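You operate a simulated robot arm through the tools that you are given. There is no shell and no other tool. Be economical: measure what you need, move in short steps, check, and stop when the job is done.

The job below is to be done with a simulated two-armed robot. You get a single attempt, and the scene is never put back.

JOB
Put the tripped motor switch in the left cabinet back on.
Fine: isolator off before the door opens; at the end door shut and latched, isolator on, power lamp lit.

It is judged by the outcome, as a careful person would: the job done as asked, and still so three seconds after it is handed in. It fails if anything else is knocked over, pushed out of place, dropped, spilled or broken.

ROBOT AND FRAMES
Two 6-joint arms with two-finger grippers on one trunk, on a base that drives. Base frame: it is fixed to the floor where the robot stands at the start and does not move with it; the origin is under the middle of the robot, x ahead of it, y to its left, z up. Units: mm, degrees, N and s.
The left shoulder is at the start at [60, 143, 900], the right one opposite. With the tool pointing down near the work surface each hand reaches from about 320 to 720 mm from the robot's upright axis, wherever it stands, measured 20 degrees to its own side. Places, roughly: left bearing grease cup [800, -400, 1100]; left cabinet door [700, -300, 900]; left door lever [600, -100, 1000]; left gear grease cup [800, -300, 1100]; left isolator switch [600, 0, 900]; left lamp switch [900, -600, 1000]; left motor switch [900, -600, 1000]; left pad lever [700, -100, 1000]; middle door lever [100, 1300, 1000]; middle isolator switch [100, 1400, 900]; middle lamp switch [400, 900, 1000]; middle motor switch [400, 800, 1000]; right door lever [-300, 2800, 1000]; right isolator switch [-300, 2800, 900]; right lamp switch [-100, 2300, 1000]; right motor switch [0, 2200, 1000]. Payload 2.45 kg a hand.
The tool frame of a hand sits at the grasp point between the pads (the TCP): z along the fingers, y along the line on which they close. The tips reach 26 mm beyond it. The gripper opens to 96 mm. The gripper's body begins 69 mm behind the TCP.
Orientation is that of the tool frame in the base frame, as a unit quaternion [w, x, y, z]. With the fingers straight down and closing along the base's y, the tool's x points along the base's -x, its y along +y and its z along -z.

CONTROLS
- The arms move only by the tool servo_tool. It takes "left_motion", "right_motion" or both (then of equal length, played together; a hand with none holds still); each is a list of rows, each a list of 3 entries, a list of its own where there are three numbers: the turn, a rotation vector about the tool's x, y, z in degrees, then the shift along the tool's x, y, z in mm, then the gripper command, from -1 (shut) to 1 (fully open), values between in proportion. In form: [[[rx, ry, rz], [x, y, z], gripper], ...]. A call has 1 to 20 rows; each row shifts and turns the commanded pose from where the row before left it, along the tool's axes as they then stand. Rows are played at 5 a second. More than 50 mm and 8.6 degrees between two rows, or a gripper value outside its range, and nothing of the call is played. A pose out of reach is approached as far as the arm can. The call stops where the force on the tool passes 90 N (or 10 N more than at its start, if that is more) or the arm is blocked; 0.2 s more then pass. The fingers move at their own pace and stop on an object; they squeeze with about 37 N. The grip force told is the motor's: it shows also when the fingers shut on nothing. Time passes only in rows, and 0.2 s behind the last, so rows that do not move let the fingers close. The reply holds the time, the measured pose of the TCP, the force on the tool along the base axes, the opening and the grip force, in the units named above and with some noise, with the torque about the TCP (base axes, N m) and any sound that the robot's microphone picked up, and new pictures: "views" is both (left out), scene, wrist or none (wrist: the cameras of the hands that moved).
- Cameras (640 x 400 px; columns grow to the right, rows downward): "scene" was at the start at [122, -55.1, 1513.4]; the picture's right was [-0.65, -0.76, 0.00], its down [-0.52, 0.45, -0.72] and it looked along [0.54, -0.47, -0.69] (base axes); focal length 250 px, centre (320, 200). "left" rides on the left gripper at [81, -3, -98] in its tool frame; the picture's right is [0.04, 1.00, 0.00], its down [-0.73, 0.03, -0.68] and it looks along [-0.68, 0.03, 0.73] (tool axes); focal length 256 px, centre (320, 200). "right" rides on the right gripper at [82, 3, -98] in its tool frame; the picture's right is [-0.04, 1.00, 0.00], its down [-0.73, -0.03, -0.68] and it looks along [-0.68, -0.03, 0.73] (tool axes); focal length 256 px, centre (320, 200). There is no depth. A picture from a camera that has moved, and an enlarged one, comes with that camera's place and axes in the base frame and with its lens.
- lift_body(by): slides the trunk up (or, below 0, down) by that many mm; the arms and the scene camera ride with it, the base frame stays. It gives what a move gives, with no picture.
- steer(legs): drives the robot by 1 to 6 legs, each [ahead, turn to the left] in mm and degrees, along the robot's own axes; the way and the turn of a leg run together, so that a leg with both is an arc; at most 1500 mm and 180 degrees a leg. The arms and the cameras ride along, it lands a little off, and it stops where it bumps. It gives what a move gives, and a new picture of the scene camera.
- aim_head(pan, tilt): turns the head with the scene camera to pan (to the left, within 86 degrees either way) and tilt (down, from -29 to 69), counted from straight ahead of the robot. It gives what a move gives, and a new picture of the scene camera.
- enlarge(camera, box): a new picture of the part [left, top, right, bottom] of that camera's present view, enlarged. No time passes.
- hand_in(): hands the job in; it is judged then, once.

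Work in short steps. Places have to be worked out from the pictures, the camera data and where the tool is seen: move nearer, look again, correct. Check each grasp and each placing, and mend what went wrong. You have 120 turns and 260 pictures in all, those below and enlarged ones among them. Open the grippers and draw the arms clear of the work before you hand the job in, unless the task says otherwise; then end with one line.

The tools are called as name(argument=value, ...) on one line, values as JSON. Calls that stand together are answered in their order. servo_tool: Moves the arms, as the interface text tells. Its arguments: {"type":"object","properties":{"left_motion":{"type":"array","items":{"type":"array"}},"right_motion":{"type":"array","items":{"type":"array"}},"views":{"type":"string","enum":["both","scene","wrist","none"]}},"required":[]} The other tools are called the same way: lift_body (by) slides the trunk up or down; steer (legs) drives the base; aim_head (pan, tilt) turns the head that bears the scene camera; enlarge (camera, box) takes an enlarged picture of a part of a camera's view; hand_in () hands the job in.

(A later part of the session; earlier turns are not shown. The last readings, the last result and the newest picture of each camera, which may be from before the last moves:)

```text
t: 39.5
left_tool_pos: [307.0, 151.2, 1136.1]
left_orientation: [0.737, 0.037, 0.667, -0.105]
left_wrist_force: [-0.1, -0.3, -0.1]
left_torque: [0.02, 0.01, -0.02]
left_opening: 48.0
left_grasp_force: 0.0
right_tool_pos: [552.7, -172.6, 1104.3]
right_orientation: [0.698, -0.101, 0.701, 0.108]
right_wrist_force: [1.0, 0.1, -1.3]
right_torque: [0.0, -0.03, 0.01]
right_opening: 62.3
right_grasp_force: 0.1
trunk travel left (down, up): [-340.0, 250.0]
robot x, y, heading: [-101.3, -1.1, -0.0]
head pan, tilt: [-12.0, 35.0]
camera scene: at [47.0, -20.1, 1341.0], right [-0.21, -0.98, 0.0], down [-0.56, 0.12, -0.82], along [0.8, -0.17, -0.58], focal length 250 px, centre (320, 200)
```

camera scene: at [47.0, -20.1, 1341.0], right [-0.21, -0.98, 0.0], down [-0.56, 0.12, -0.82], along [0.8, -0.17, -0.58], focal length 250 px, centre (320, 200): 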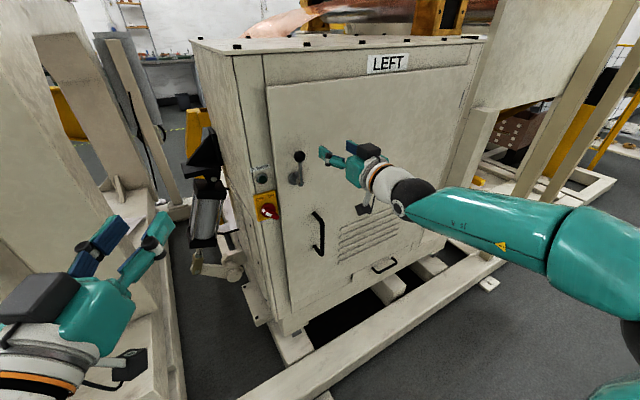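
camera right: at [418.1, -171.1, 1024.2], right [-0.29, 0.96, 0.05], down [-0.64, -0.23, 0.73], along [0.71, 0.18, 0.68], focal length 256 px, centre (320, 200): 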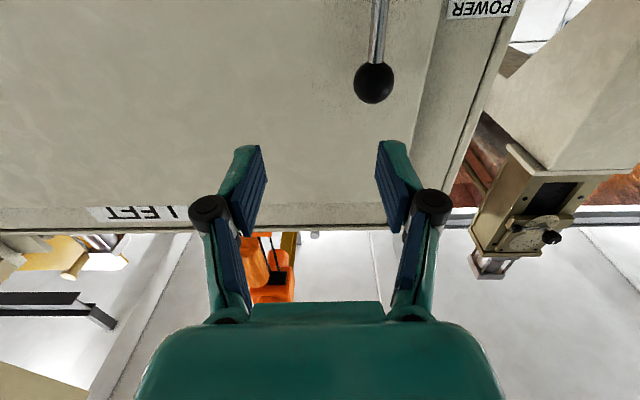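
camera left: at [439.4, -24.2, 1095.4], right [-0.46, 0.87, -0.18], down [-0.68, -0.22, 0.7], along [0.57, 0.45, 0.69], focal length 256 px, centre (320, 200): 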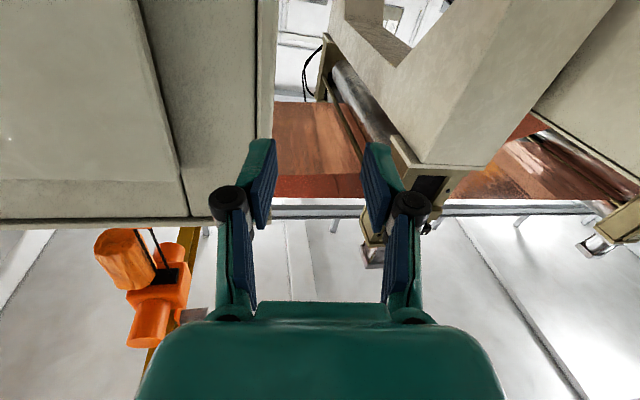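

Now I move the right hand to 60 mm in front of the ball.

servo_tool(right_motion=[[[0, 0, 0], [4, 25, -5], 0.3], [[0, 0, 0], [4, 25, 0], 0.3], [[0, 0, 0], [4, 25, 0], 0.3], [[0, 0, 0], [0, 0, 0], 0.3]], views="wrist")

```text
t: 40.5
left_tool_pos: [304.8, 151.7, 1136.6]
left_orientation: [0.737, 0.035, 0.667, -0.104]
left_wrist_force: [0.3, -0.2, -0.2]
left_torque: [0.02, 0.01, -0.03]
left_opening: 48.0
left_grasp_force: 0.1
right_tool_pos: [542.2, -164.8, 1108.2]
right_orientation: [0.697, -0.106, 0.7, 0.112]
right_wrist_force: [-0.2, 0.0, -0.4]
right_torque: [-0.03, -0.01, -0.02]
right_opening: 62.5
right_grasp_force: 0.1
right hand out of reach, approached as far as the arm can: row 1, 2, 3
trunk travel left (down, up): [-340.0, 250.0]
robot x, y, heading: [-103.0, 0.4, -0.0]
head pan, tilt: [-12.0, 35.0]
camera right: at [448.7, -192.1, 1026.6], right [-0.3, 0.95, 0.05], down [-0.63, -0.24, 0.74], along [0.71, 0.19, 0.68], focal length 256 px, centre (320, 200)
```

right: 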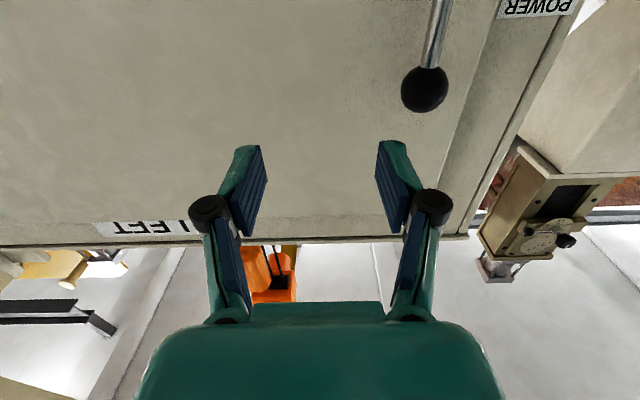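

The arm can't hold this 17° yaw so far left. The ball can be held at any yaw, so I yaw the hand back to straight ahead.

servo_tool(right_motion=[[[8.5, 0, 0], [0, 0, 0], 0.3], [[8.5, 0, 0], [0, 0, 0], 0.3], [[0, 0, 0], [0, 0, 0], 0.3], [[0, 0, 0], [0, 0, 0], 0.3]], views="both")

```text
t: 41.5
left_tool_pos: [305.5, 151.0, 1137.1]
left_orientation: [0.737, 0.037, 0.667, -0.105]
left_wrist_force: [-0.6, 0.5, -0.8]
left_torque: [0.0, 0.0, 0.03]
left_opening: 48.0
left_grasp_force: 0.1
right_tool_pos: [541.8, -165.0, 1106.9]
right_orientation: [0.697, -0.107, 0.7, 0.113]
right_wrist_force: [0.1, 0.6, -0.1]
right_torque: [0.05, -0.01, 0.0]
right_opening: 62.5
right_grasp_force: 0.1
right hand out of reach, approached as far as the arm can: row 1, 2
trunk travel left (down, up): [-340.0, 250.0]
robot x, y, heading: [-104.8, 0.1, -0.2]
head pan, tilt: [-12.0, 35.0]
camera scene: at [45.3, -20.0, 1341.2], right [-0.21, -0.98, 0.0], down [-0.56, 0.12, -0.82], along [0.8, -0.17, -0.57], focal length 250 px, centre (320, 200)
camera right: at [448.8, -192.2, 1026.6], right [-0.3, 0.95, 0.05], down [-0.63, -0.24, 0.74], along [0.71, 0.19, 0.68], focal length 256 px, centre (320, 200)
```

scene: 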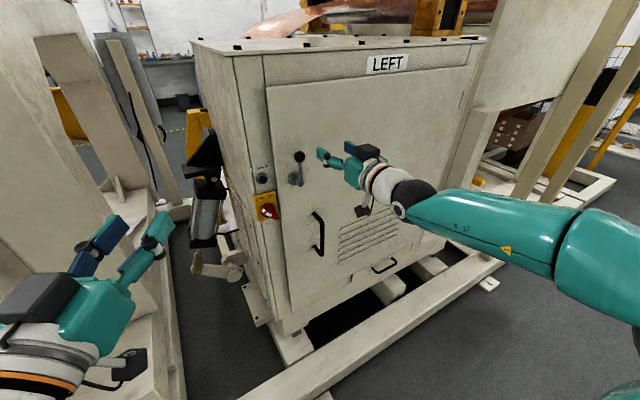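
right: 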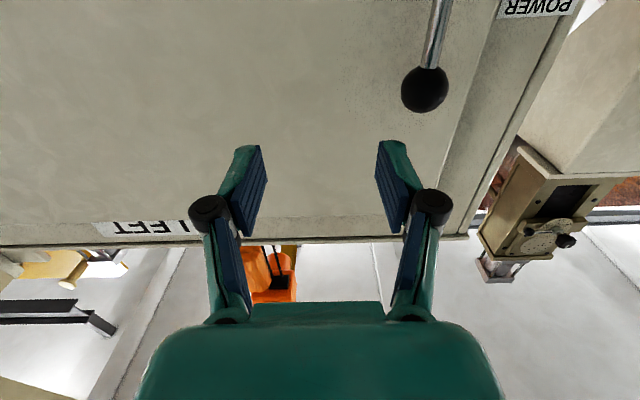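

No motion; I bring the commanded pose back to the right, near the measured one, at yaw 0.

servo_tool(right_motion=[[[0, 0, 0], [0, -35, 0], 0.3], [[0, 0, 0], [0, -35, 0], 0.3], [[0, 0, 0], [0, -35, 0], 0.3], [[0, 0, 0], [0, 0, 0], 0.3], [[0, 0, 0], [0, 0, 0], 0.3]], views="none")

```text
t: 42.7
left_tool_pos: [305.3, 151.0, 1138.3]
left_orientation: [0.737, 0.038, 0.666, -0.106]
left_wrist_force: [-0.5, -0.1, 0.1]
left_torque: [0.03, 0.0, -0.03]
left_opening: 48.1
left_grasp_force: 0.0
right_tool_pos: [575.2, -265.3, 1104.6]
right_orientation: [0.697, -0.104, 0.701, 0.111]
right_wrist_force: [0.7, -0.3, -0.6]
right_torque: [-0.03, 0.02, -0.02]
right_opening: 62.6
right_grasp_force: 0.0
trunk travel left (down, up): [-340.0, 250.0]
robot x, y, heading: [-99.1, -0.9, -0.2]
head pan, tilt: [-12.0, 35.0]
```

The command follows the measured pose after failures. From this freer spot I yaw back to 0°, then step left.

servo_tool(right_motion=[[[0, 0, 0], [0, 0, -40], 0.3], [[8.5, 0, 0], [0, 0, 0], 0.3], [[8.5, 0, 0], [0, 0, 0], 0.3], [[0, 0, 0], [0, 30, 0], 0.3], [[0, 0, 0], [0, 30, 0], 0.3], [[0, 0, 0], [0, 30, 0], 0.3], [[0, 0, 0], [0, 30, 0], 0.3], [[0, 0, 0], [0, 30, 0], 0.3], [[0, 0, 0], [0, 30, 0], 0.3], [[0, 0, 0], [0, 0, 0], 0.3]], views="wrist")

```text
t: 44.9
left_tool_pos: [305.3, 150.8, 1136.1]
left_orientation: [0.737, 0.036, 0.666, -0.105]
left_wrist_force: [0.0, -0.8, 0.7]
left_torque: [0.01, -0.02, -0.01]
left_opening: 48.0
left_grasp_force: 0.0
right_tool_pos: [534.5, -270.3, 1122.4]
right_orientation: [0.703, -0.041, 0.708, 0.048]
right_wrist_force: [0.1, 0.7, -0.2]
right_torque: [-0.01, 0.0, -0.05]
right_opening: 62.6
right_grasp_force: 0.2
right hand out of reach, approached as far as the arm can: row 3, 4, 5, 6, 7, 8, 9
trunk travel left (down, up): [-340.0, 250.0]
robot x, y, heading: [-102.4, -1.0, -0.4]
head pan, tilt: [-12.0, 35.0]
camera right: at [437.7, -278.5, 1042.2], right [-0.12, 0.99, 0.05], down [-0.66, -0.12, 0.74], along [0.74, 0.06, 0.67], focal length 256 px, centre (320, 200)
```

right: 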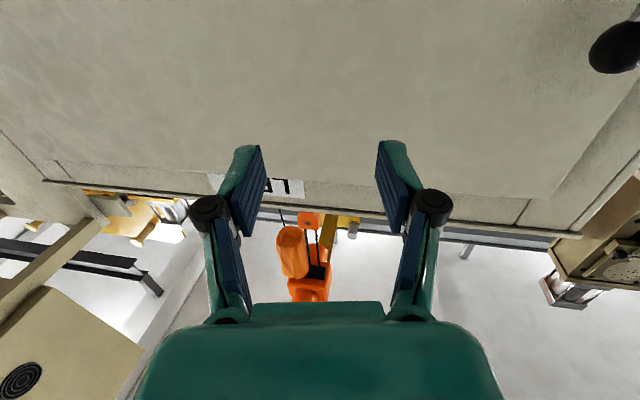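

Arm seems limited because the hand is ~400 mm above the shoulder. I raise the trunk 200 and lower the hand with the arm instead.

lift_body(by=200)

servo_tool(right_motion=[[[0, 0, 0], [40, 0, 0], 0.3], [[0, 0, 0], [40, 0, 0], 0.3], [[0, 0, 0], [40, 0, 0], 0.3], [[0, 0, 0], [40, 0, 0], 0.3], [[0, 0, 0], [40, 0, 0], 0.3], [[0, 0, 0], [20, 0, 0], 0.3], [[0, 0, 0], [0, 0, 0], 0.3]])

```text
t: 47.0
left_tool_pos: [305.5, 151.8, 1336.4]
left_orientation: [0.737, 0.036, 0.667, -0.104]
left_wrist_force: [0.5, -0.4, -0.9]
left_torque: [-0.01, -0.03, 0.01]
left_opening: 47.8
left_grasp_force: 0.0
right_tool_pos: [535.5, -269.9, 1321.8]
right_orientation: [0.702, -0.041, 0.709, 0.05]
right_wrist_force: [0.2, 0.5, 0.8]
right_torque: [-0.02, 0.0, -0.03]
right_opening: 62.4
right_grasp_force: 0.1
trunk travel left (down, up): [-540.0, 50.0]
robot x, y, heading: [-104.4, 0.5, 0.1]
head pan, tilt: [-12.0, 35.0]
```

```text
t: 48.6
left_tool_pos: [304.9, 150.0, 1336.8]
left_orientation: [0.737, 0.037, 0.667, -0.105]
left_wrist_force: [0.4, -0.5, 0.0]
left_torque: [-0.02, 0.02, 0.02]
left_opening: 48.0
left_grasp_force: 0.1
right_tool_pos: [542.2, -339.5, 1132.9]
right_orientation: [0.702, -0.041, 0.709, 0.051]
right_wrist_force: [0.7, -0.8, -0.6]
right_torque: [0.02, 0.0, -0.03]
right_opening: 62.6
right_grasp_force: 0.1
right hand out of reach, approached as far as the arm can: row 1, 2, 3, 4, 5, 6
trunk travel left (down, up): [-540.0, 50.0]
robot x, y, heading: [-100.3, -1.4, -0.2]
head pan, tilt: [-12.0, 35.0]
camera scene: at [45.3, -19.9, 1541.3], right [-0.21, -0.98, 0.0], down [-0.56, 0.12, -0.82], along [0.8, -0.17, -0.57], focal length 250 px, centre (320, 200)
camera right: at [444.9, -346.7, 1052.2], right [-0.13, 0.99, 0.06], down [-0.66, -0.13, 0.74], along [0.74, 0.06, 0.67], focal length 256 px, centre (320, 200)
```

scene: 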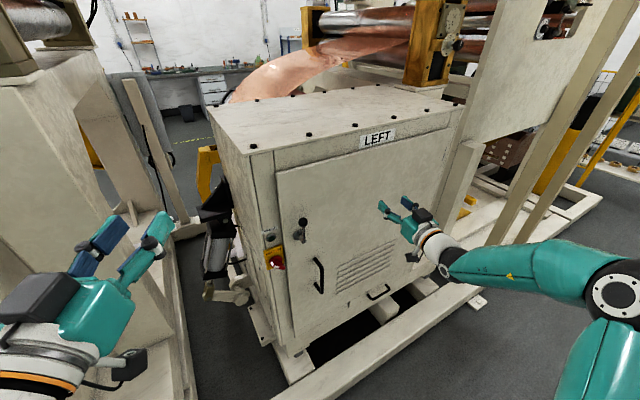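
right: 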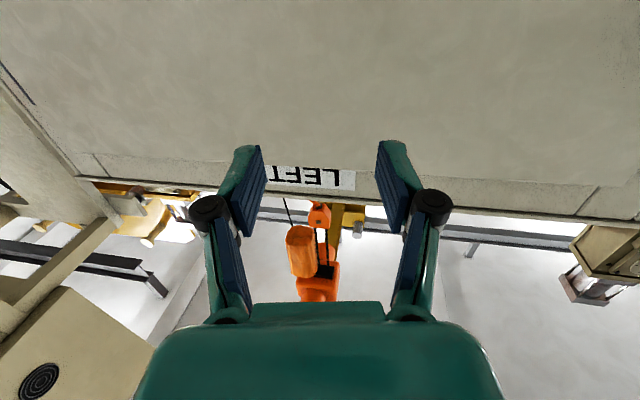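

The limit is a wrist-flex limit with a horizontal tool. A tool pointing down is this arm's comfortable posture, and both ball and vertical pull bar can be worked from above; I retract and pitch the right hand back down.

servo_tool(right_motion=[[[0, 0, 0], [0, 0, -45], 0], [[0, 0, 0], [0, 0, -45], 0], [[0, 8, 0], [0, 0, -20], 0], [[0, 8, 0], [0, 0, -10], 0], [[0, 8, 0], [0, 0, 0], 0], [[0, 8, 0], [0, 0, 0], 0], [[0, 8, 0], [0, 0, 0], 0], [[0, 8, 0], [0, 0, 0], 0], [[0, 8, 0], [0, 0, 0], 0], [[0, 8, 0], [0, 0, 0], 0], [[0, 8, 0], [0, 0, 0], 0], [[0, 8, 0], [0, 0, 0], 0], [[0, 8, 0], [0, 0, 0], -1], [[0, 0, 0], [0, 0, 0], -1]], views="none")

```text
t: 51.6
left_tool_pos: [303.4, 149.8, 1337.2]
left_orientation: [0.738, 0.035, 0.666, -0.104]
left_wrist_force: [0.3, 0.3, 0.6]
left_torque: [-0.02, 0.03, 0.0]
left_opening: 48.0
left_grasp_force: 0.0
right_tool_pos: [423.6, -346.9, 1135.9]
right_orientation: [0.056, -0.075, 0.995, 0.018]
right_wrist_force: [0.4, 0.5, -0.5]
right_torque: [0.03, -0.04, -0.02]
right_opening: 0.2
right_grasp_force: 28.3
right hand out of reach, approached as far as the arm can: row 7
trunk travel left (down, up): [-540.0, 50.0]
robot x, y, heading: [-103.9, -1.4, 0.1]
head pan, tilt: [-12.0, 35.0]
```

The hand points down again. I move the closed fingers to the right side of the lever ball for a gentle sideways push test.

servo_tool(right_motion=[[[0, 0, 0], [-29, 31, 0], -1], [[0, 0, 0], [-29, 31, 0], -1], [[0, 0, 0], [-29, 31, 0], -1], [[0, 0, 0], [-29, 31, 15], -1], [[0, 0, 0], [-29, 31, 20], -1], [[0, 0, 0], [-29, 31, 20], -1], [[0, 0, 0], [0, 0, 20], -1], [[0, 0, 0], [0, 0, 0], -1]])

```text
t: 53.5
left_tool_pos: [305.2, 151.3, 1336.9]
left_orientation: [0.737, 0.036, 0.666, -0.105]
left_wrist_force: [-0.2, 0.1, -0.4]
left_torque: [-0.02, 0.03, -0.01]
left_opening: 47.9
left_grasp_force: 0.0
right_tool_pos: [552.4, -131.6, 1073.5]
right_orientation: [0.056, -0.075, 0.995, 0.019]
right_wrist_force: [0.1, 0.9, 0.3]
right_torque: [-0.02, 0.01, 0.03]
right_opening: 0.2
right_grasp_force: 29.0
right hand out of reach, approached as far as the arm can: row 5, 6
trunk travel left (down, up): [-540.0, 50.0]
robot x, y, heading: [-98.7, -1.4, -0.4]
head pan, tilt: [-12.0, 35.0]
camera scene: at [46.0, -19.5, 1541.2], right [-0.21, -0.98, 0.0], down [-0.56, 0.12, -0.82], along [0.8, -0.17, -0.57], focal length 250 px, centre (320, 200)
camera right: at [462.2, -145.8, 1163.1], right [-0.11, 0.99, 0.03], down [0.65, 0.05, 0.76], along [0.75, 0.1, -0.65], focal length 256 px, centre (320, 200)
```

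scene: 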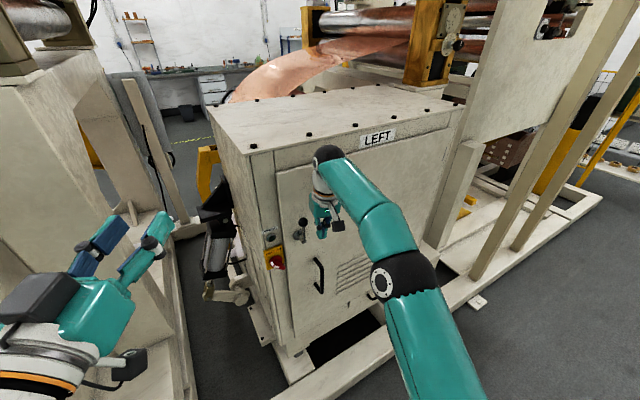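
right: 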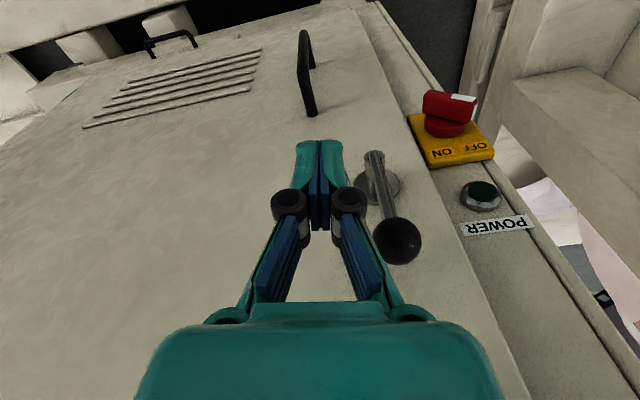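

Fine posture; the ball is just left of the fingers. I ease the hand back 40 mm and drive 60 mm nearer to gain reach.

servo_tool(right_motion=[[[0, 0, 0], [40, 0, 0], -1]], views="none")

steer(legs=[[70, 0]])

servo_tool(right_motion=[[[0, 0, 0], [0, 0, 0], -1]], views="wrist")

```text
t: 53.9
left_tool_pos: [303.1, 150.4, 1336.3]
left_orientation: [0.738, 0.036, 0.666, -0.105]
left_wrist_force: [-0.5, -0.5, 0.5]
left_torque: [0.0, 0.0, -0.02]
left_opening: 47.9
left_grasp_force: 0.0
right_tool_pos: [510.6, -137.7, 1073.3]
right_orientation: [0.059, -0.074, 0.995, 0.018]
right_wrist_force: [-0.7, 0.1, 0.8]
right_torque: [0.0, -0.04, 0.03]
right_opening: 0.0
right_grasp_force: 28.4
trunk travel left (down, up): [-540.0, 50.0]
robot x, y, heading: [-103.3, -2.4, -0.2]
head pan, tilt: [-12.0, 35.0]
```

```text
t: 54.9
left_tool_pos: [377.5, 150.5, 1335.1]
left_orientation: [0.736, 0.037, 0.667, -0.107]
left_wrist_force: [0.0, -0.6, -1.8]
left_torque: [-0.05, -0.03, 0.01]
left_opening: 48.1
left_grasp_force: 0.0
right_tool_pos: [584.3, -138.7, 1070.3]
right_orientation: [0.055, -0.074, 0.996, 0.018]
right_wrist_force: [0.4, -0.3, -1.0]
right_torque: [-0.02, 0.06, 0.01]
right_opening: 0.1
right_grasp_force: 27.7
trunk travel left (down, up): [-540.0, 50.0]
robot x, y, heading: [-28.6, -0.8, -0.3]
head pan, tilt: [-12.0, 35.0]
camera scene: at [117.9, -20.1, 1540.9], right [-0.21, -0.98, 0.0], down [-0.56, 0.12, -0.82], along [0.8, -0.17, -0.58], focal length 250 px, centre (320, 200)
```

scene: 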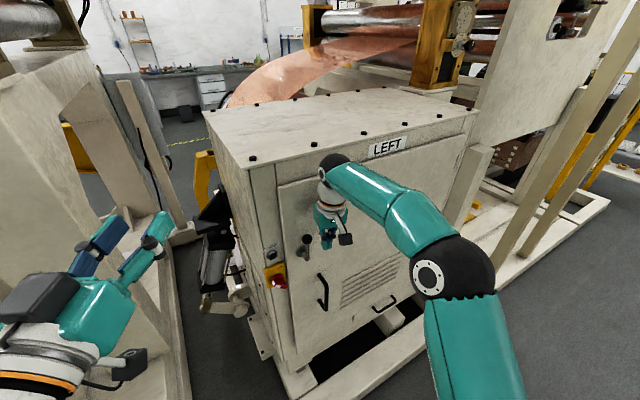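

```text
t: 55.3
left_tool_pos: [375.1, 150.8, 1335.8]
left_orientation: [0.737, 0.038, 0.667, -0.107]
left_wrist_force: [0.7, -1.0, -0.5]
left_torque: [-0.01, -0.02, 0.02]
left_opening: 47.9
left_grasp_force: 0.1
right_tool_pos: [580.7, -138.5, 1071.3]
right_orientation: [0.056, -0.074, 0.996, 0.018]
right_wrist_force: [0.0, -0.1, -0.1]
right_torque: [0.0, 0.02, 0.03]
right_opening: 0.0
right_grasp_force: 28.9
trunk travel left (down, up): [-540.0, 50.0]
robot x, y, heading: [-32.5, 3.4, -0.6]
head pan, tilt: [-12.0, 35.0]
camera right: at [491.3, -150.9, 1160.7], right [-0.11, 0.99, 0.03], down [0.65, 0.05, 0.76], along [0.75, 0.1, -0.65], focal length 256 px, centre (320, 200)
```

right: 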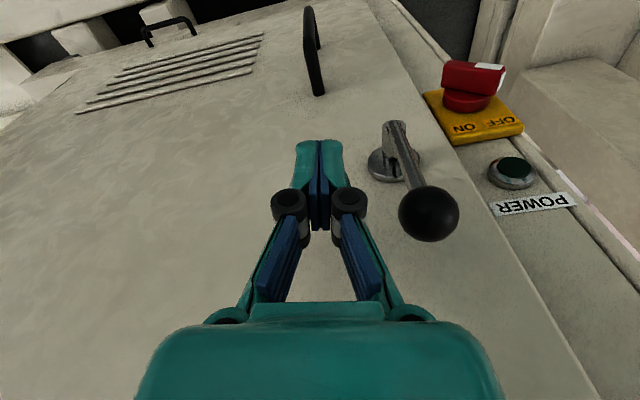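

I push left (+y) slowly: contact expected after ~27 mm, then check force.

servo_tool(right_motion=[[[0, 0, 0], [0, 12, 0], -1], [[0, 0, 0], [0, 12, 0], -1], [[0, 0, 0], [0, 8, 0], -1], [[0, 0, 0], [0, 6, 0], -1], [[0, 0, 0], [0, 6, 0], -1], [[0, 0, 0], [0, 0, 0], -1]], views="wrist")

```text
t: 56.7
left_tool_pos: [373.9, 140.8, 1337.2]
left_orientation: [0.737, 0.04, 0.666, -0.104]
left_wrist_force: [-0.4, 0.1, -0.8]
left_torque: [0.03, -0.03, 0.0]
left_opening: 48.1
left_grasp_force: 0.0
right_tool_pos: [576.7, -111.9, 1071.5]
right_orientation: [0.059, -0.068, 0.996, 0.013]
right_wrist_force: [1.9, -60.6, 10.7]
right_torque: [1.02, 0.01, -0.12]
right_opening: 0.0
right_grasp_force: 28.8
trunk travel left (down, up): [-540.0, 50.0]
robot x, y, heading: [-30.6, 0.5, -0.3]
head pan, tilt: [-12.0, 35.0]
camera right: at [485.0, -123.3, 1160.0], right [-0.1, 0.99, 0.02], down [0.65, 0.05, 0.76], along [0.76, 0.09, -0.65], focal length 256 px, centre (320, 200)
```

right: 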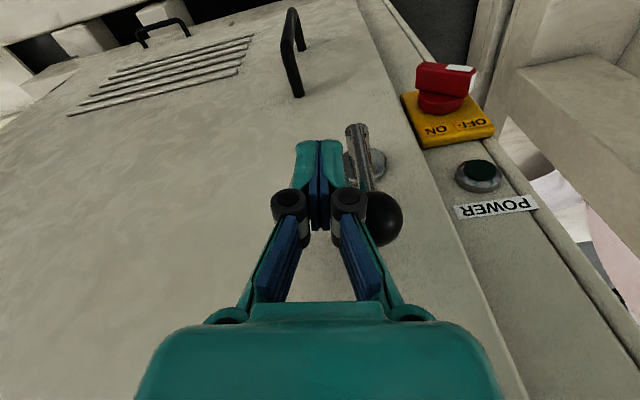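

60 N without motion: that way is a stop. I go up and over to the ball's left side to push it right.

servo_tool(right_motion=[[[0, 0, 0], [0, -20, 0], -1], [[0, 0, 0], [0, 0, -40], -1], [[0, 0, 0], [0, 0, -35], -1], [[0, 0, 0], [0, 40, 0], -1], [[0, 0, 0], [0, 40, 0], -1], [[0, 0, 0], [0, 0, 30], -1], [[0, 0, 0], [0, 0, 30], -1], [[0, 0, 0], [0, 0, 10], -1], [[0, 0, 0], [0, 0, 0], -1]], views="wrist")

```text
t: 58.7
left_tool_pos: [375.0, 150.2, 1336.3]
left_orientation: [0.737, 0.036, 0.667, -0.104]
left_wrist_force: [-0.7, -0.5, -0.3]
left_torque: [-0.06, 0.01, -0.01]
left_opening: 48.0
left_grasp_force: 0.1
right_tool_pos: [564.8, -35.8, 1079.5]
right_orientation: [0.056, -0.075, 0.995, 0.018]
right_wrist_force: [0.3, -0.4, 0.1]
right_torque: [0.01, -0.02, 0.06]
right_opening: 0.0
right_grasp_force: 28.3
trunk travel left (down, up): [-540.0, 50.0]
robot x, y, heading: [-30.1, -2.0, -0.3]
head pan, tilt: [-12.0, 35.0]
camera right: at [474.4, -49.2, 1168.8], right [-0.11, 0.99, 0.03], down [0.65, 0.05, 0.76], along [0.75, 0.1, -0.65], focal length 256 px, centre (320, 200)
```

right: 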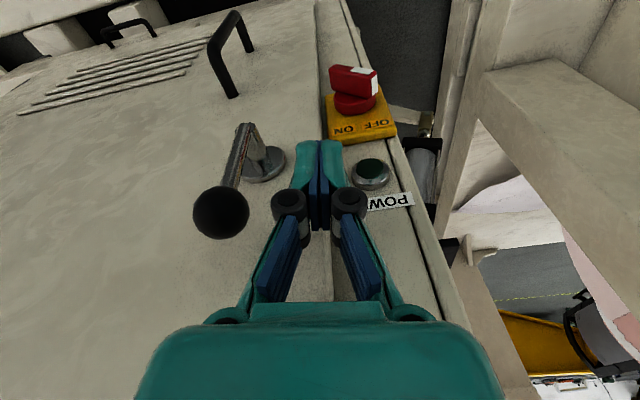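

Fingers are left of the ball. I push right (−y), following the face, about 60 mm in steps.

servo_tool(right_motion=[[[0, 0, 0], [-8, -10, 0], -1], [[0, 0, 0], [-3, -10, 0], -1], [[0, 0, 0], [-2, -10, 0], -1], [[0, 0, 0], [-1, -10, 0], -1], [[0, 0, 0], [-1, -10, 0], -1], [[0, 0, 0], [-1, -10, 0], -1], [[0, 0, 0], [0, 0, 0], -1]], views="wrist")

```text
t: 60.3
left_tool_pos: [364.4, 153.0, 1339.2]
left_orientation: [0.74, 0.036, 0.663, -0.106]
left_wrist_force: [-0.4, 0.4, -0.5]
left_torque: [0.01, 0.0, 0.02]
left_opening: 48.1
left_grasp_force: 0.1
right_tool_pos: [580.5, -90.2, 1084.9]
right_orientation: [0.057, -0.076, 0.995, 0.018]
right_wrist_force: [-49.6, 13.4, 3.6]
right_torque: [-0.76, -4.07, 1.26]
right_opening: 0.2
right_grasp_force: 28.4
trunk travel left (down, up): [-540.0, 50.0]
robot x, y, heading: [-27.0, -3.0, -0.1]
head pan, tilt: [-12.0, 35.0]
camera right: at [490.6, -103.0, 1174.1], right [-0.11, 0.99, 0.03], down [0.65, 0.05, 0.76], along [0.75, 0.11, -0.65], focal length 256 px, centre (320, 200)
```

right: 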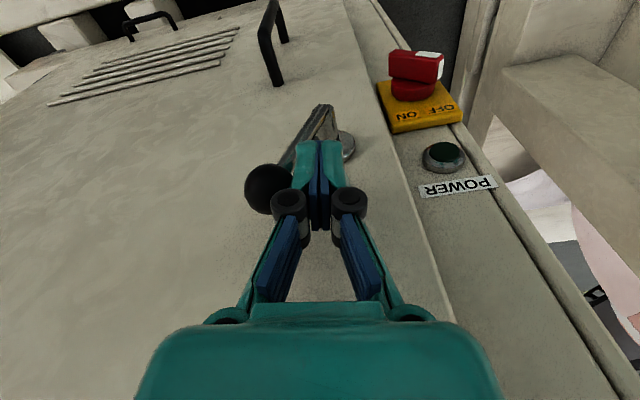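

The lever turns right (about 40° so far). The tips lean on the rod, so I ease off and raise a bit, then sweep right and down pressing the ball from its upper left.

servo_tool(right_motion=[[[0, 0, 0], [6, 0, -22], -1], [[0, 0, 0], [-1, -10, 2], -1], [[0, 0, 0], [-1, -10, 5], -1], [[0, 0, 0], [-1, -9, 7], -1], [[0, 0, 0], [-1, -8, 8], -1], [[0, 0, 0], [-1, -7, 10], -1], [[0, 0, 0], [-1, -7, 10], -1], [[0, 0, 0], [0, 0, 0], -1]], views="wrist")

```text
t: 62.1
left_tool_pos: [371.6, 149.7, 1337.4]
left_orientation: [0.737, 0.038, 0.666, -0.105]
left_wrist_force: [0.4, 0.1, 0.5]
left_torque: [0.0, 0.0, 0.0]
left_opening: 48.1
left_grasp_force: 0.0
right_tool_pos: [598.3, -142.8, 1061.5]
right_orientation: [0.058, -0.074, 0.995, 0.018]
right_wrist_force: [-9.4, -1.0, 7.4]
right_torque: [0.19, -0.85, 0.12]
right_opening: 0.1
right_grasp_force: 29.0
trunk travel left (down, up): [-540.0, 50.0]
robot x, y, heading: [-33.1, -2.5, -0.1]
head pan, tilt: [-12.0, 35.0]
camera right: at [507.9, -155.9, 1150.6], right [-0.11, 0.99, 0.03], down [0.65, 0.05, 0.76], along [0.75, 0.1, -0.65], focal length 256 px, centre (320, 200)
```

right: 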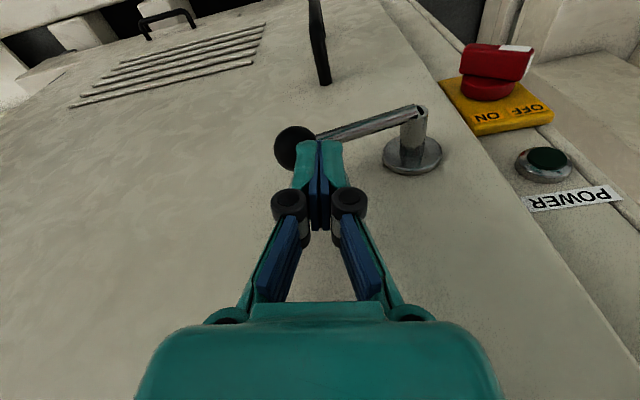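

The lever is about horizontal now. I press the ball down a little further to find its end.

servo_tool(right_motion=[[[0, 0, 0], [0, -4, 6], -1], [[0, 0, 0], [0, 0, 6], -1], [[0, 0, 0], [0, 0, 4], -1], [[0, 0, 0], [0, 0, 0], -1]], views="wrist")

```text
t: 63.1
left_tool_pos: [370.3, 149.8, 1338.9]
left_orientation: [0.738, 0.038, 0.666, -0.105]
left_wrist_force: [-0.6, 0.5, -0.3]
left_torque: [0.02, -0.01, -0.01]
left_opening: 47.8
left_grasp_force: 0.0
right_tool_pos: [599.1, -146.4, 1047.0]
right_orientation: [0.061, -0.074, 0.995, 0.018]
right_wrist_force: [-6.7, -6.9, 32.0]
right_torque: [-0.37, 0.05, -0.08]
right_opening: 0.0
right_grasp_force: 28.4
trunk travel left (down, up): [-540.0, 50.0]
robot x, y, heading: [-31.0, -2.2, -0.3]
head pan, tilt: [-12.0, 35.0]
camera right: at [508.7, -159.3, 1135.9], right [-0.11, 0.99, 0.03], down [0.64, 0.05, 0.76], along [0.76, 0.1, -0.64], focal length 256 px, centre (320, 200)
```

right: 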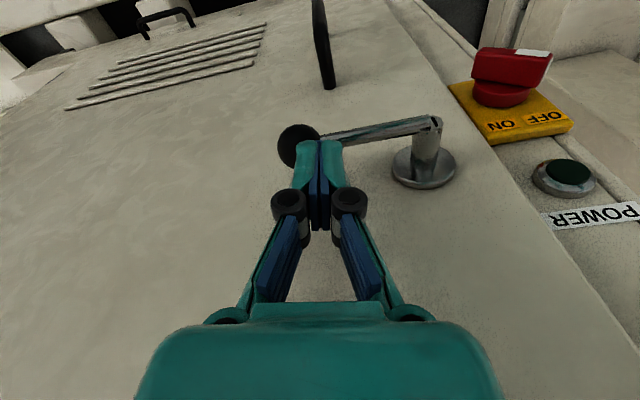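

The lever is at its stop, horizontal (unlatched). I'll open the door by hooking the closed fingers behind the lever rod from above: first lift, shift to mid-rod and toward the door.

servo_tool(right_motion=[[[0, 0, 0], [0, 0, -28], -1], [[0, 0, 0], [-10, 14, 1], -1], [[0, 0, 0], [-9, 14, 1], -1], [[0, 0, 0], [0, 0, 0], -1]], views="wrist")

```text
t: 63.8
left_tool_pos: [365.7, 148.2, 1340.2]
left_orientation: [0.74, 0.037, 0.664, -0.105]
left_wrist_force: [-1.4, 0.0, 0.7]
left_torque: [-0.02, 0.02, -0.08]
left_opening: 48.1
left_grasp_force: 0.1
right_tool_pos: [595.7, -143.5, 1068.0]
right_orientation: [0.038, -0.063, 0.997, 0.007]
right_wrist_force: [-37.9, -32.7, -6.4]
right_torque: [2.39, -3.03, -0.46]
right_opening: 0.0
right_grasp_force: 28.5
trunk travel left (down, up): [-540.0, 50.0]
robot x, y, heading: [-33.6, 0.8, -0.3]
head pan, tilt: [-12.0, 35.0]
stopped in row 3 (right hand): the force on the tool passed its limit at 100 N (the readings are from after the stop); the commanded pose is now the measured one
camera right: at [507.7, -153.0, 1161.7], right [-0.09, 1.0, 0.01], down [0.68, 0.05, 0.73], along [0.73, 0.07, -0.68], focal length 256 px, centre (320, 200)
```

right: 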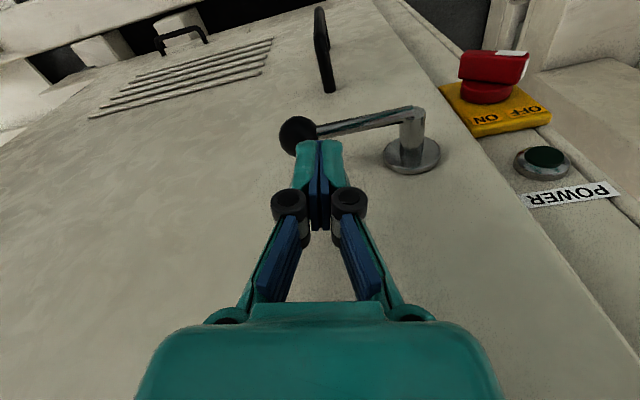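

Hub plate triangulates to [615,-76,1012], so the gap behind the rod is tight and my wrist seems to touch the cabinet's upper part. Better: grip the vertical pull bar (≈[604,-131], z 724–895) with the tool pitched ~45°. I back off and pitch.

servo_tool(right_motion=[[[0, 0, 0], [30, 0, -5], -1], [[0, 0, 0], [40, 0, 0], -1], [[0, 0, 0], [40, 0, 0], -1], [[0, -8, 0], [0, 0, 0], -1], [[0, -8, 0], [0, 0, 0], -1], [[0, -8, 0], [0, 0, 0], 0], [[0, -8, 0], [0, 0, 0], 0], [[0, -8, 0], [0, 0, 0], 0], [[0, 0, 0], [0, 0, 0], 0]], views="none")

steer(legs=[[-60, 0]])

lift_body(by=-200)

servo_tool(right_motion=[[[0, 0, 0], [0, 0, 0], 0]])

```text
t: 65.8
left_tool_pos: [374.3, 150.7, 1337.5]
left_orientation: [0.737, 0.037, 0.666, -0.106]
left_wrist_force: [-0.6, 1.0, -1.1]
left_torque: [-0.02, -0.01, 0.0]
left_opening: 48.1
left_grasp_force: 0.1
right_tool_pos: [494.8, -149.9, 1062.0]
right_orientation: [0.379, -0.06, 0.923, 0.034]
right_wrist_force: [0.4, 0.7, 0.1]
right_torque: [0.01, -0.02, -0.01]
right_opening: 48.1
right_grasp_force: 0.1
trunk travel left (down, up): [-540.0, 50.0]
robot x, y, heading: [-30.9, 3.3, -0.2]
head pan, tilt: [-12.0, 35.0]
```

```text
t: 66.8
left_tool_pos: [310.0, 149.1, 1338.3]
left_orientation: [0.738, 0.037, 0.665, -0.106]
left_wrist_force: [-0.7, -0.6, 0.4]
left_torque: [-0.03, 0.03, 0.01]
left_opening: 47.9
left_grasp_force: 0.1
right_tool_pos: [430.7, -151.3, 1063.7]
right_orientation: [0.38, -0.06, 0.922, 0.033]
right_wrist_force: [-0.9, -0.1, 0.0]
right_torque: [0.01, -0.02, -0.01]
right_opening: 48.1
right_grasp_force: 0.0
trunk travel left (down, up): [-540.0, 50.0]
robot x, y, heading: [-94.3, -2.4, -0.1]
head pan, tilt: [-12.0, 35.0]
camera scene: at [49.4, -20.2, 1541.6], right [-0.21, -0.98, 0.0], down [-0.56, 0.12, -0.82], along [0.8, -0.17, -0.57], focal length 250 px, centre (320, 200)
```

scene: 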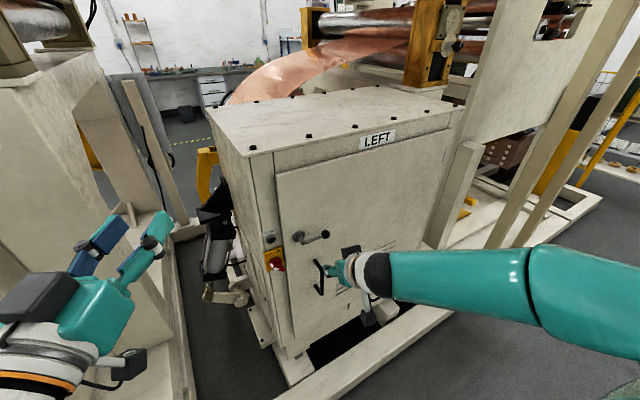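

```text
t: 68.9
left_tool_pos: [312.2, 149.7, 1137.6]
left_orientation: [0.737, 0.038, 0.667, -0.106]
left_wrist_force: [-0.3, 0.3, 0.5]
left_torque: [0.01, -0.03, 0.01]
left_opening: 47.8
left_grasp_force: 0.1
right_tool_pos: [431.9, -151.4, 862.5]
right_orientation: [0.378, -0.059, 0.923, 0.033]
right_wrist_force: [0.1, -0.4, -0.7]
right_torque: [0.01, -0.03, 0.0]
right_opening: 48.0
right_grasp_force: 0.0
trunk travel left (down, up): [-340.0, 250.0]
robot x, y, heading: [-94.7, 1.1, 0.0]
head pan, tilt: [-12.0, 35.0]
```

```text
t: 69.3
left_tool_pos: [313.1, 150.8, 1137.5]
left_orientation: [0.737, 0.037, 0.667, -0.106]
left_wrist_force: [0.3, 1.0, -1.2]
left_torque: [-0.01, 0.01, -0.02]
left_opening: 48.0
left_grasp_force: 0.0
right_tool_pos: [433.6, -151.1, 863.9]
right_orientation: [0.379, -0.059, 0.923, 0.033]
right_wrist_force: [-0.8, -0.3, 0.5]
right_torque: [0.03, 0.01, 0.03]
right_opening: 47.7
right_grasp_force: 0.0
trunk travel left (down, up): [-340.0, 250.0]
robot x, y, heading: [-92.5, 1.8, -0.2]
head pan, tilt: [-12.0, 35.0]
camera scene: at [52.6, -20.2, 1341.3], right [-0.21, -0.98, 0.0], down [-0.56, 0.12, -0.82], along [0.8, -0.17, -0.57], focal length 250 px, centre (320, 200)
camera right: at [307.7, -164.8, 876.4], right [-0.11, 0.99, 0.04], down [0.05, -0.04, 1.0], along [0.99, 0.11, -0.04], focal length 256 px, centre (320, 200)
```

scene: 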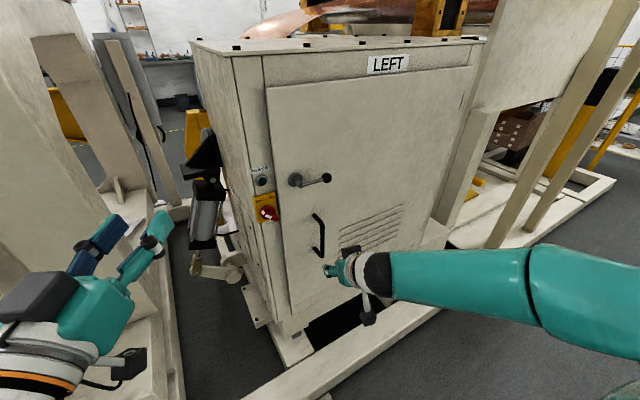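
right: 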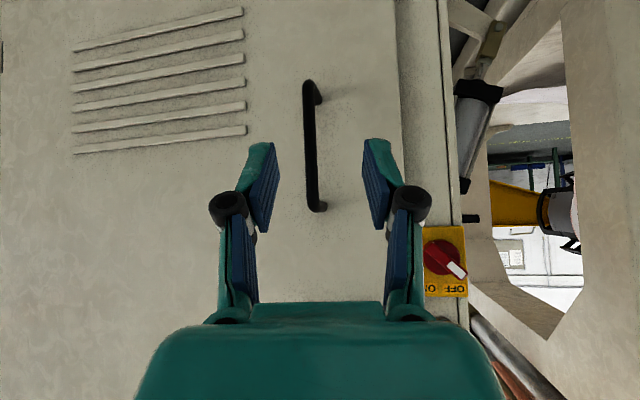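

Perfect view: bar spans z≈731–872 at y≈-144. I move to 60 mm before it along the tool axis, aiming at z≈810.

servo_tool(right_motion=[[[0, 0, 0], [-27, -5, 31], 0.1], [[0, 0, 0], [-27, -5, 31], 0.1], [[0, 0, 0], [-27, -5, 31], 0.1], [[0, 0, 0], [0, 0, 0], 0.1]], views="wrist")

```text
t: 70.3
left_tool_pos: [312.2, 150.8, 1137.7]
left_orientation: [0.737, 0.036, 0.666, -0.105]
left_wrist_force: [-0.9, 0.1, -0.3]
left_torque: [-0.03, 0.0, 0.02]
left_opening: 47.9
left_grasp_force: 0.1
right_tool_pos: [556.7, -150.2, 852.1]
right_orientation: [0.378, -0.06, 0.923, 0.035]
right_wrist_force: [-0.8, 0.3, 0.1]
right_torque: [-0.04, 0.02, -0.01]
right_opening: 52.8
right_grasp_force: 0.1
trunk travel left (down, up): [-340.0, 250.0]
robot x, y, heading: [-95.1, 2.2, 0.1]
head pan, tilt: [-12.0, 35.0]
camera right: at [431.4, -164.3, 865.4], right [-0.11, 0.99, 0.05], down [0.05, -0.04, 1.0], along [0.99, 0.11, -0.04], focal length 256 px, centre (320, 200)
```

right: 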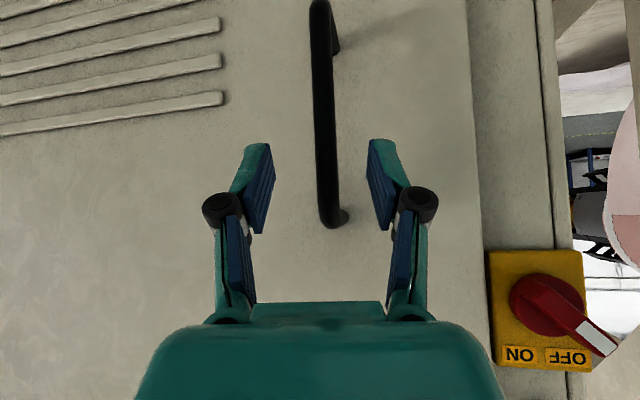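

Scale change puts the bar at about x=575, y=-144. I move onto it at z≈820 and close.

servo_tool(right_motion=[[[0, 0, 0], [5, 2, 16], 0.1], [[0, 0, 0], [4, 2, 16], 0.1], [[0, 0, 0], [0, 0, 0], -1], [[0, 0, 0], [0, 0, 0], -1], [[0, 0, 0], [0, 0, 0], -1]], views="wrist")

```text
t: 71.5
left_tool_pos: [313.6, 149.5, 1138.5]
left_orientation: [0.737, 0.037, 0.667, -0.105]
left_wrist_force: [0.1, -0.3, -0.2]
left_torque: [0.01, -0.02, -0.02]
left_opening: 48.1
left_grasp_force: 0.0
right_tool_pos: [572.0, -144.1, 824.9]
right_orientation: [0.379, -0.06, 0.923, 0.033]
right_wrist_force: [2.5, -10.1, -0.2]
right_torque: [-0.41, -0.2, -0.17]
right_opening: 13.6
right_grasp_force: 40.6
trunk travel left (down, up): [-340.0, 250.0]
robot x, y, heading: [-93.5, 1.4, -0.0]
head pan, tilt: [-12.0, 35.0]
camera right: at [447.3, -157.8, 837.2], right [-0.1, 0.99, 0.04], down [0.05, -0.04, 1.0], along [0.99, 0.11, -0.04], focal length 256 px, centre (320, 200)
```

right: 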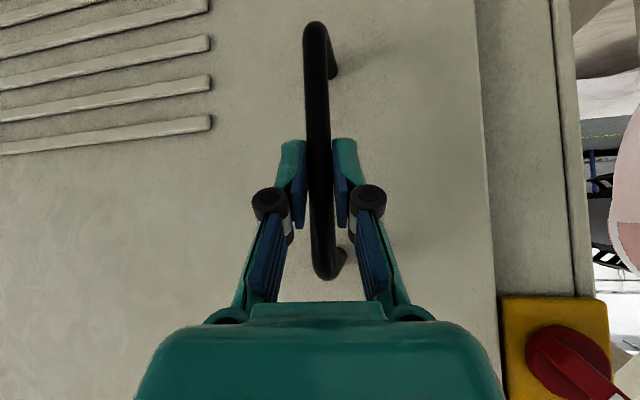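

Bar gripped (13.6 mm). I pull the door along its arc by about 10° first.

servo_tool(right_motion=[[[0, 0, 0], [11, -5, -11], -1], [[0, 0, 0], [11, -5, -11], -1], [[0, 0, 0], [16, -8, -16], -1], [[0, 0, 0], [15, -9, -15], -1], [[0, 0, 0], [15, -9, -15], -1], [[0, 0, 0], [0, 0, 0], -1]], views="scene")

```text
t: 72.9
left_tool_pos: [315.6, 148.1, 1137.3]
left_orientation: [0.737, 0.037, 0.667, -0.107]
left_wrist_force: [-0.1, 0.0, -0.8]
left_torque: [0.02, 0.03, -0.02]
left_opening: 48.2
left_grasp_force: 0.2
right_tool_pos: [482.3, -193.5, 824.3]
right_orientation: [0.377, -0.059, 0.924, 0.034]
right_wrist_force: [7.1, -9.0, -14.5]
right_torque: [-0.6, 0.98, -0.28]
right_opening: 13.6
right_grasp_force: 39.8
trunk travel left (down, up): [-340.0, 250.0]
robot x, y, heading: [-94.1, -2.7, -0.3]
head pan, tilt: [-12.0, 35.0]
camera scene: at [55.1, -21.6, 1340.8], right [-0.21, -0.98, 0.0], down [-0.56, 0.12, -0.82], along [0.8, -0.17, -0.58], focal length 250 px, centre (320, 200)
```

scene: 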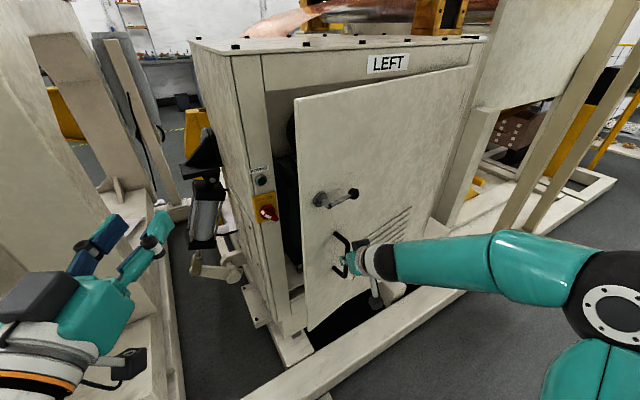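

The door swings freely. I continue along the arc to about 30°.

servo_tool(right_motion=[[[0, 0, 0], [15.4, -12.8, -15.6], -1], [[0, 0, 0], [15.4, -12.8, -15.6], -1], [[0, 0, 0], [15.4, -12.8, -15.6], -1], [[0, 0, 0], [15.4, -12.8, -15.6], -1], [[0, 0, 0], [13.6, -16.5, -13.8], -1], [[0, 0, 0], [13.6, -16.5, -13.8], -1], [[0, 0, 0], [13.6, -16.5, -13.8], -1], [[0, 0, 0], [13.6, -16.5, -13.8], -1], [[0, 0, 0], [0, 0, 0], -1]], views="scene")

```text
t: 74.9
left_tool_pos: [314.1, 149.4, 1137.1]
left_orientation: [0.737, 0.037, 0.667, -0.104]
left_wrist_force: [0.0, -0.3, -0.1]
left_torque: [0.0, -0.01, 0.04]
left_opening: 47.8
left_grasp_force: 0.0
right_tool_pos: [354.6, -303.5, 825.1]
right_orientation: [0.373, -0.06, 0.925, 0.034]
right_wrist_force: [24.6, -21.6, 20.0]
right_torque: [-0.53, -0.75, -0.43]
right_opening: 13.9
right_grasp_force: 40.8
right hand out of reach, approached as far as the arm can: row 6, 7, 8
trunk travel left (down, up): [-340.0, 250.0]
robot x, y, heading: [-95.1, -3.2, -0.1]
head pan, tilt: [-12.0, 35.0]
camera scene: at [54.1, -21.4, 1341.4], right [-0.21, -0.98, 0.0], down [-0.56, 0.12, -0.82], along [0.8, -0.17, -0.57], focal length 250 px, centre (320, 200)
```

scene: 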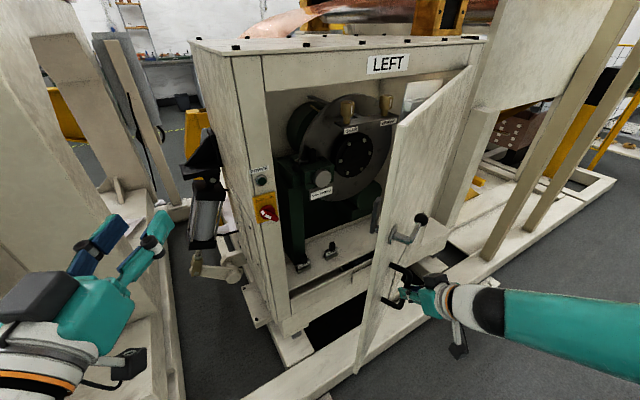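

The door is ~27° open and I can see inside. I look closer at the interior while deciding how to push it further.

enlarge(camera="scene", box=[260, 60, 480, 300])

```text
1.67 times, centred on (370, 180) of scene
camera zoom: at [54.1, -21.4, 1341.4], right [-0.21, -0.98, 0.0], down [-0.56, 0.12, -0.82], along [0.8, -0.17, -0.57], focal length 416 px, centre (237, 233)
```

zoom: 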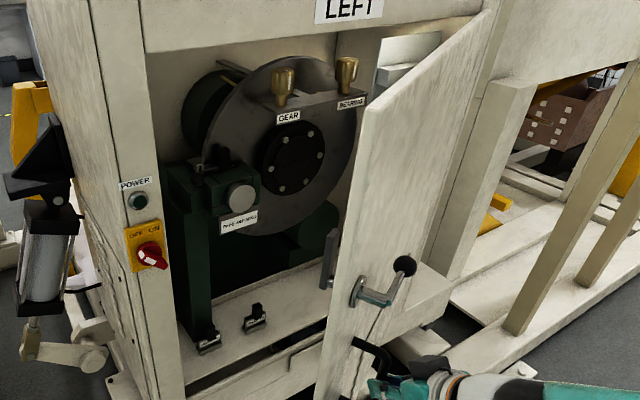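

I release the bar and retract the right hand, then will back up and push the door from inside with the left hand.

servo_tool(right_motion=[[[0, 0, 0], [0, 0, 0], 0.2], [[0, 0, 0], [0, 0, 0], 0.2], [[0, 0, 0], [0, 0, -30], 0.2], [[0, 0, 0], [0, 0, -40], 0.2], [[0, 0, 0], [0, 0, -40], 0.2], [[0, 0, 0], [0, -40, -20], 0.2], [[0, 0, 0], [0, 0, 0], 0.2]], views="scene")

```text
t: 76.5
left_tool_pos: [311.7, 149.1, 1139.0]
left_orientation: [0.737, 0.037, 0.667, -0.105]
left_wrist_force: [-0.2, -0.3, -0.4]
left_torque: [0.01, 0.01, -0.01]
left_opening: 47.8
left_grasp_force: 0.0
right_tool_pos: [265.7, -357.1, 911.7]
right_orientation: [0.379, -0.059, 0.923, 0.033]
right_wrist_force: [-0.1, 0.2, 0.3]
right_torque: [0.01, -0.04, 0.0]
right_opening: 57.6
right_grasp_force: 0.0
trunk travel left (down, up): [-340.0, 250.0]
robot x, y, heading: [-93.2, 0.6, -0.2]
head pan, tilt: [-12.0, 35.0]
camera scene: at [52.2, -20.3, 1341.3], right [-0.21, -0.98, 0.0], down [-0.56, 0.12, -0.82], along [0.8, -0.17, -0.57], focal length 250 px, centre (320, 200)
```

scene: 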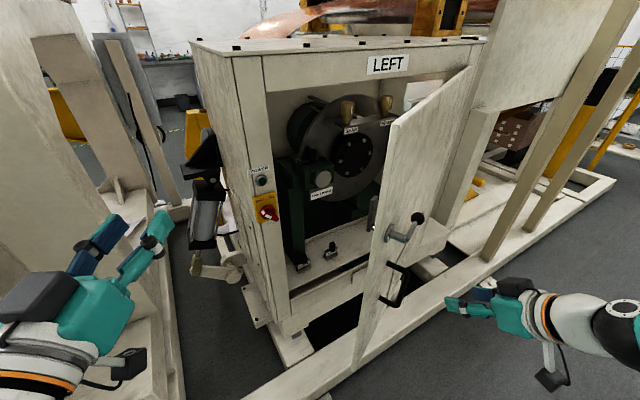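

Now the left hand (closed) goes forward into the opening and sweeps right against the door's inner side.

servo_tool(left_motion=[[[0, 0, 0], [5, 0, 45], -1], [[0, 0, 0], [5, 0, 45], -1], [[0, 0, 0], [5, 0, 45], -1], [[0, 0, 0], [5, 0, 35], -1], [[0, 0, 0], [5, -40, 0], -1], [[0, 0, 0], [5, -40, 0], -1], [[0, 0, 0], [5, -40, 0], -1], [[0, 0, 0], [5, -40, 0], -1], [[0, 0, 0], [5, -40, 0], -1], [[0, 0, 0], [5, -40, 0], -1], [[0, 0, 0], [0, 0, 0], -1]], views="scene")

```text
t: 78.9
left_tool_pos: [434.9, -120.2, 1123.8]
left_orientation: [0.737, 0.037, 0.667, -0.106]
left_wrist_force: [0.2, 0.9, 0.0]
left_torque: [0.0, -0.03, -0.02]
left_opening: 0.2
left_grasp_force: 29.0
right_tool_pos: [264.7, -357.3, 912.7]
right_orientation: [0.379, -0.059, 0.923, 0.034]
right_wrist_force: [0.0, -0.1, -0.7]
right_torque: [0.03, -0.02, 0.03]
right_opening: 57.5
right_grasp_force: 0.1
trunk travel left (down, up): [-340.0, 250.0]
robot x, y, heading: [-97.6, 0.0, -0.0]
head pan, tilt: [-12.0, 35.0]
camera scene: at [52.6, -20.4, 1341.3], right [-0.21, -0.98, 0.0], down [-0.56, 0.12, -0.82], along [0.8, -0.17, -0.57], focal length 250 px, centre (320, 200)
```

scene: 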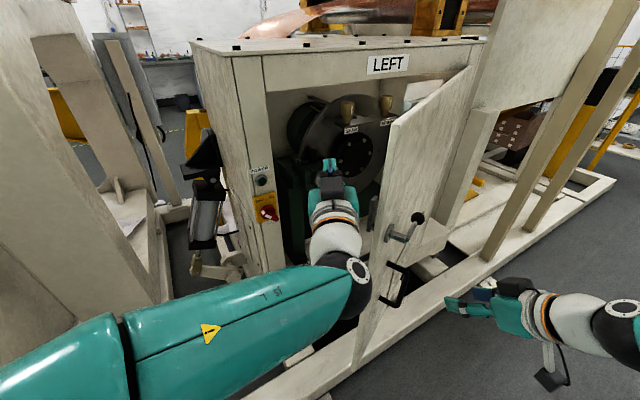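

The hand is inside the opening. I turn the robot right ~20° so that the arm sweeps the door wider.

steer(legs=[[-20, -20]])

```text
t: 80.5
left_tool_pos: [341.1, -289.9, 1125.5]
left_orientation: [0.709, 0.151, 0.649, -0.232]
left_wrist_force: [-10.0, 6.3, 5.0]
left_torque: [0.23, 0.69, -0.53]
left_opening: 0.1
left_grasp_force: 28.6
right_tool_pos: [100.3, -454.6, 913.0]
right_orientation: [0.381, 0.101, 0.919, -0.033]
right_wrist_force: [0.2, -0.2, 0.2]
right_torque: [0.01, 0.0, 0.0]
right_opening: 57.7
right_grasp_force: 0.1
trunk travel left (down, up): [-340.0, 250.0]
robot x, y, heading: [-112.3, -2.3, -20.1]
head pan, tilt: [-12.0, 35.0]
camera scene: at [14.2, -68.0, 1341.6], right [-0.53, -0.85, 0.0], down [-0.48, 0.3, -0.82], along [0.69, -0.44, -0.57], focal length 250 px, centre (320, 200)
```

scene: 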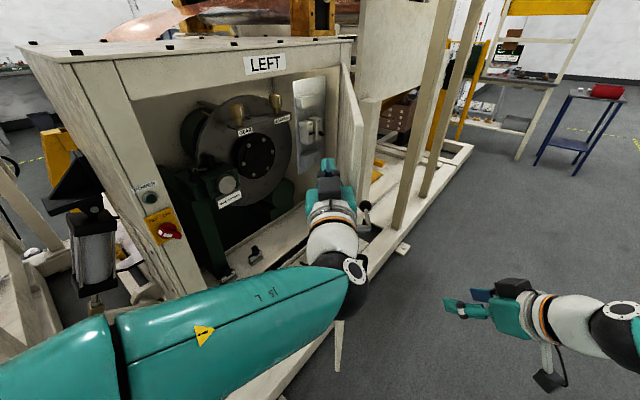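

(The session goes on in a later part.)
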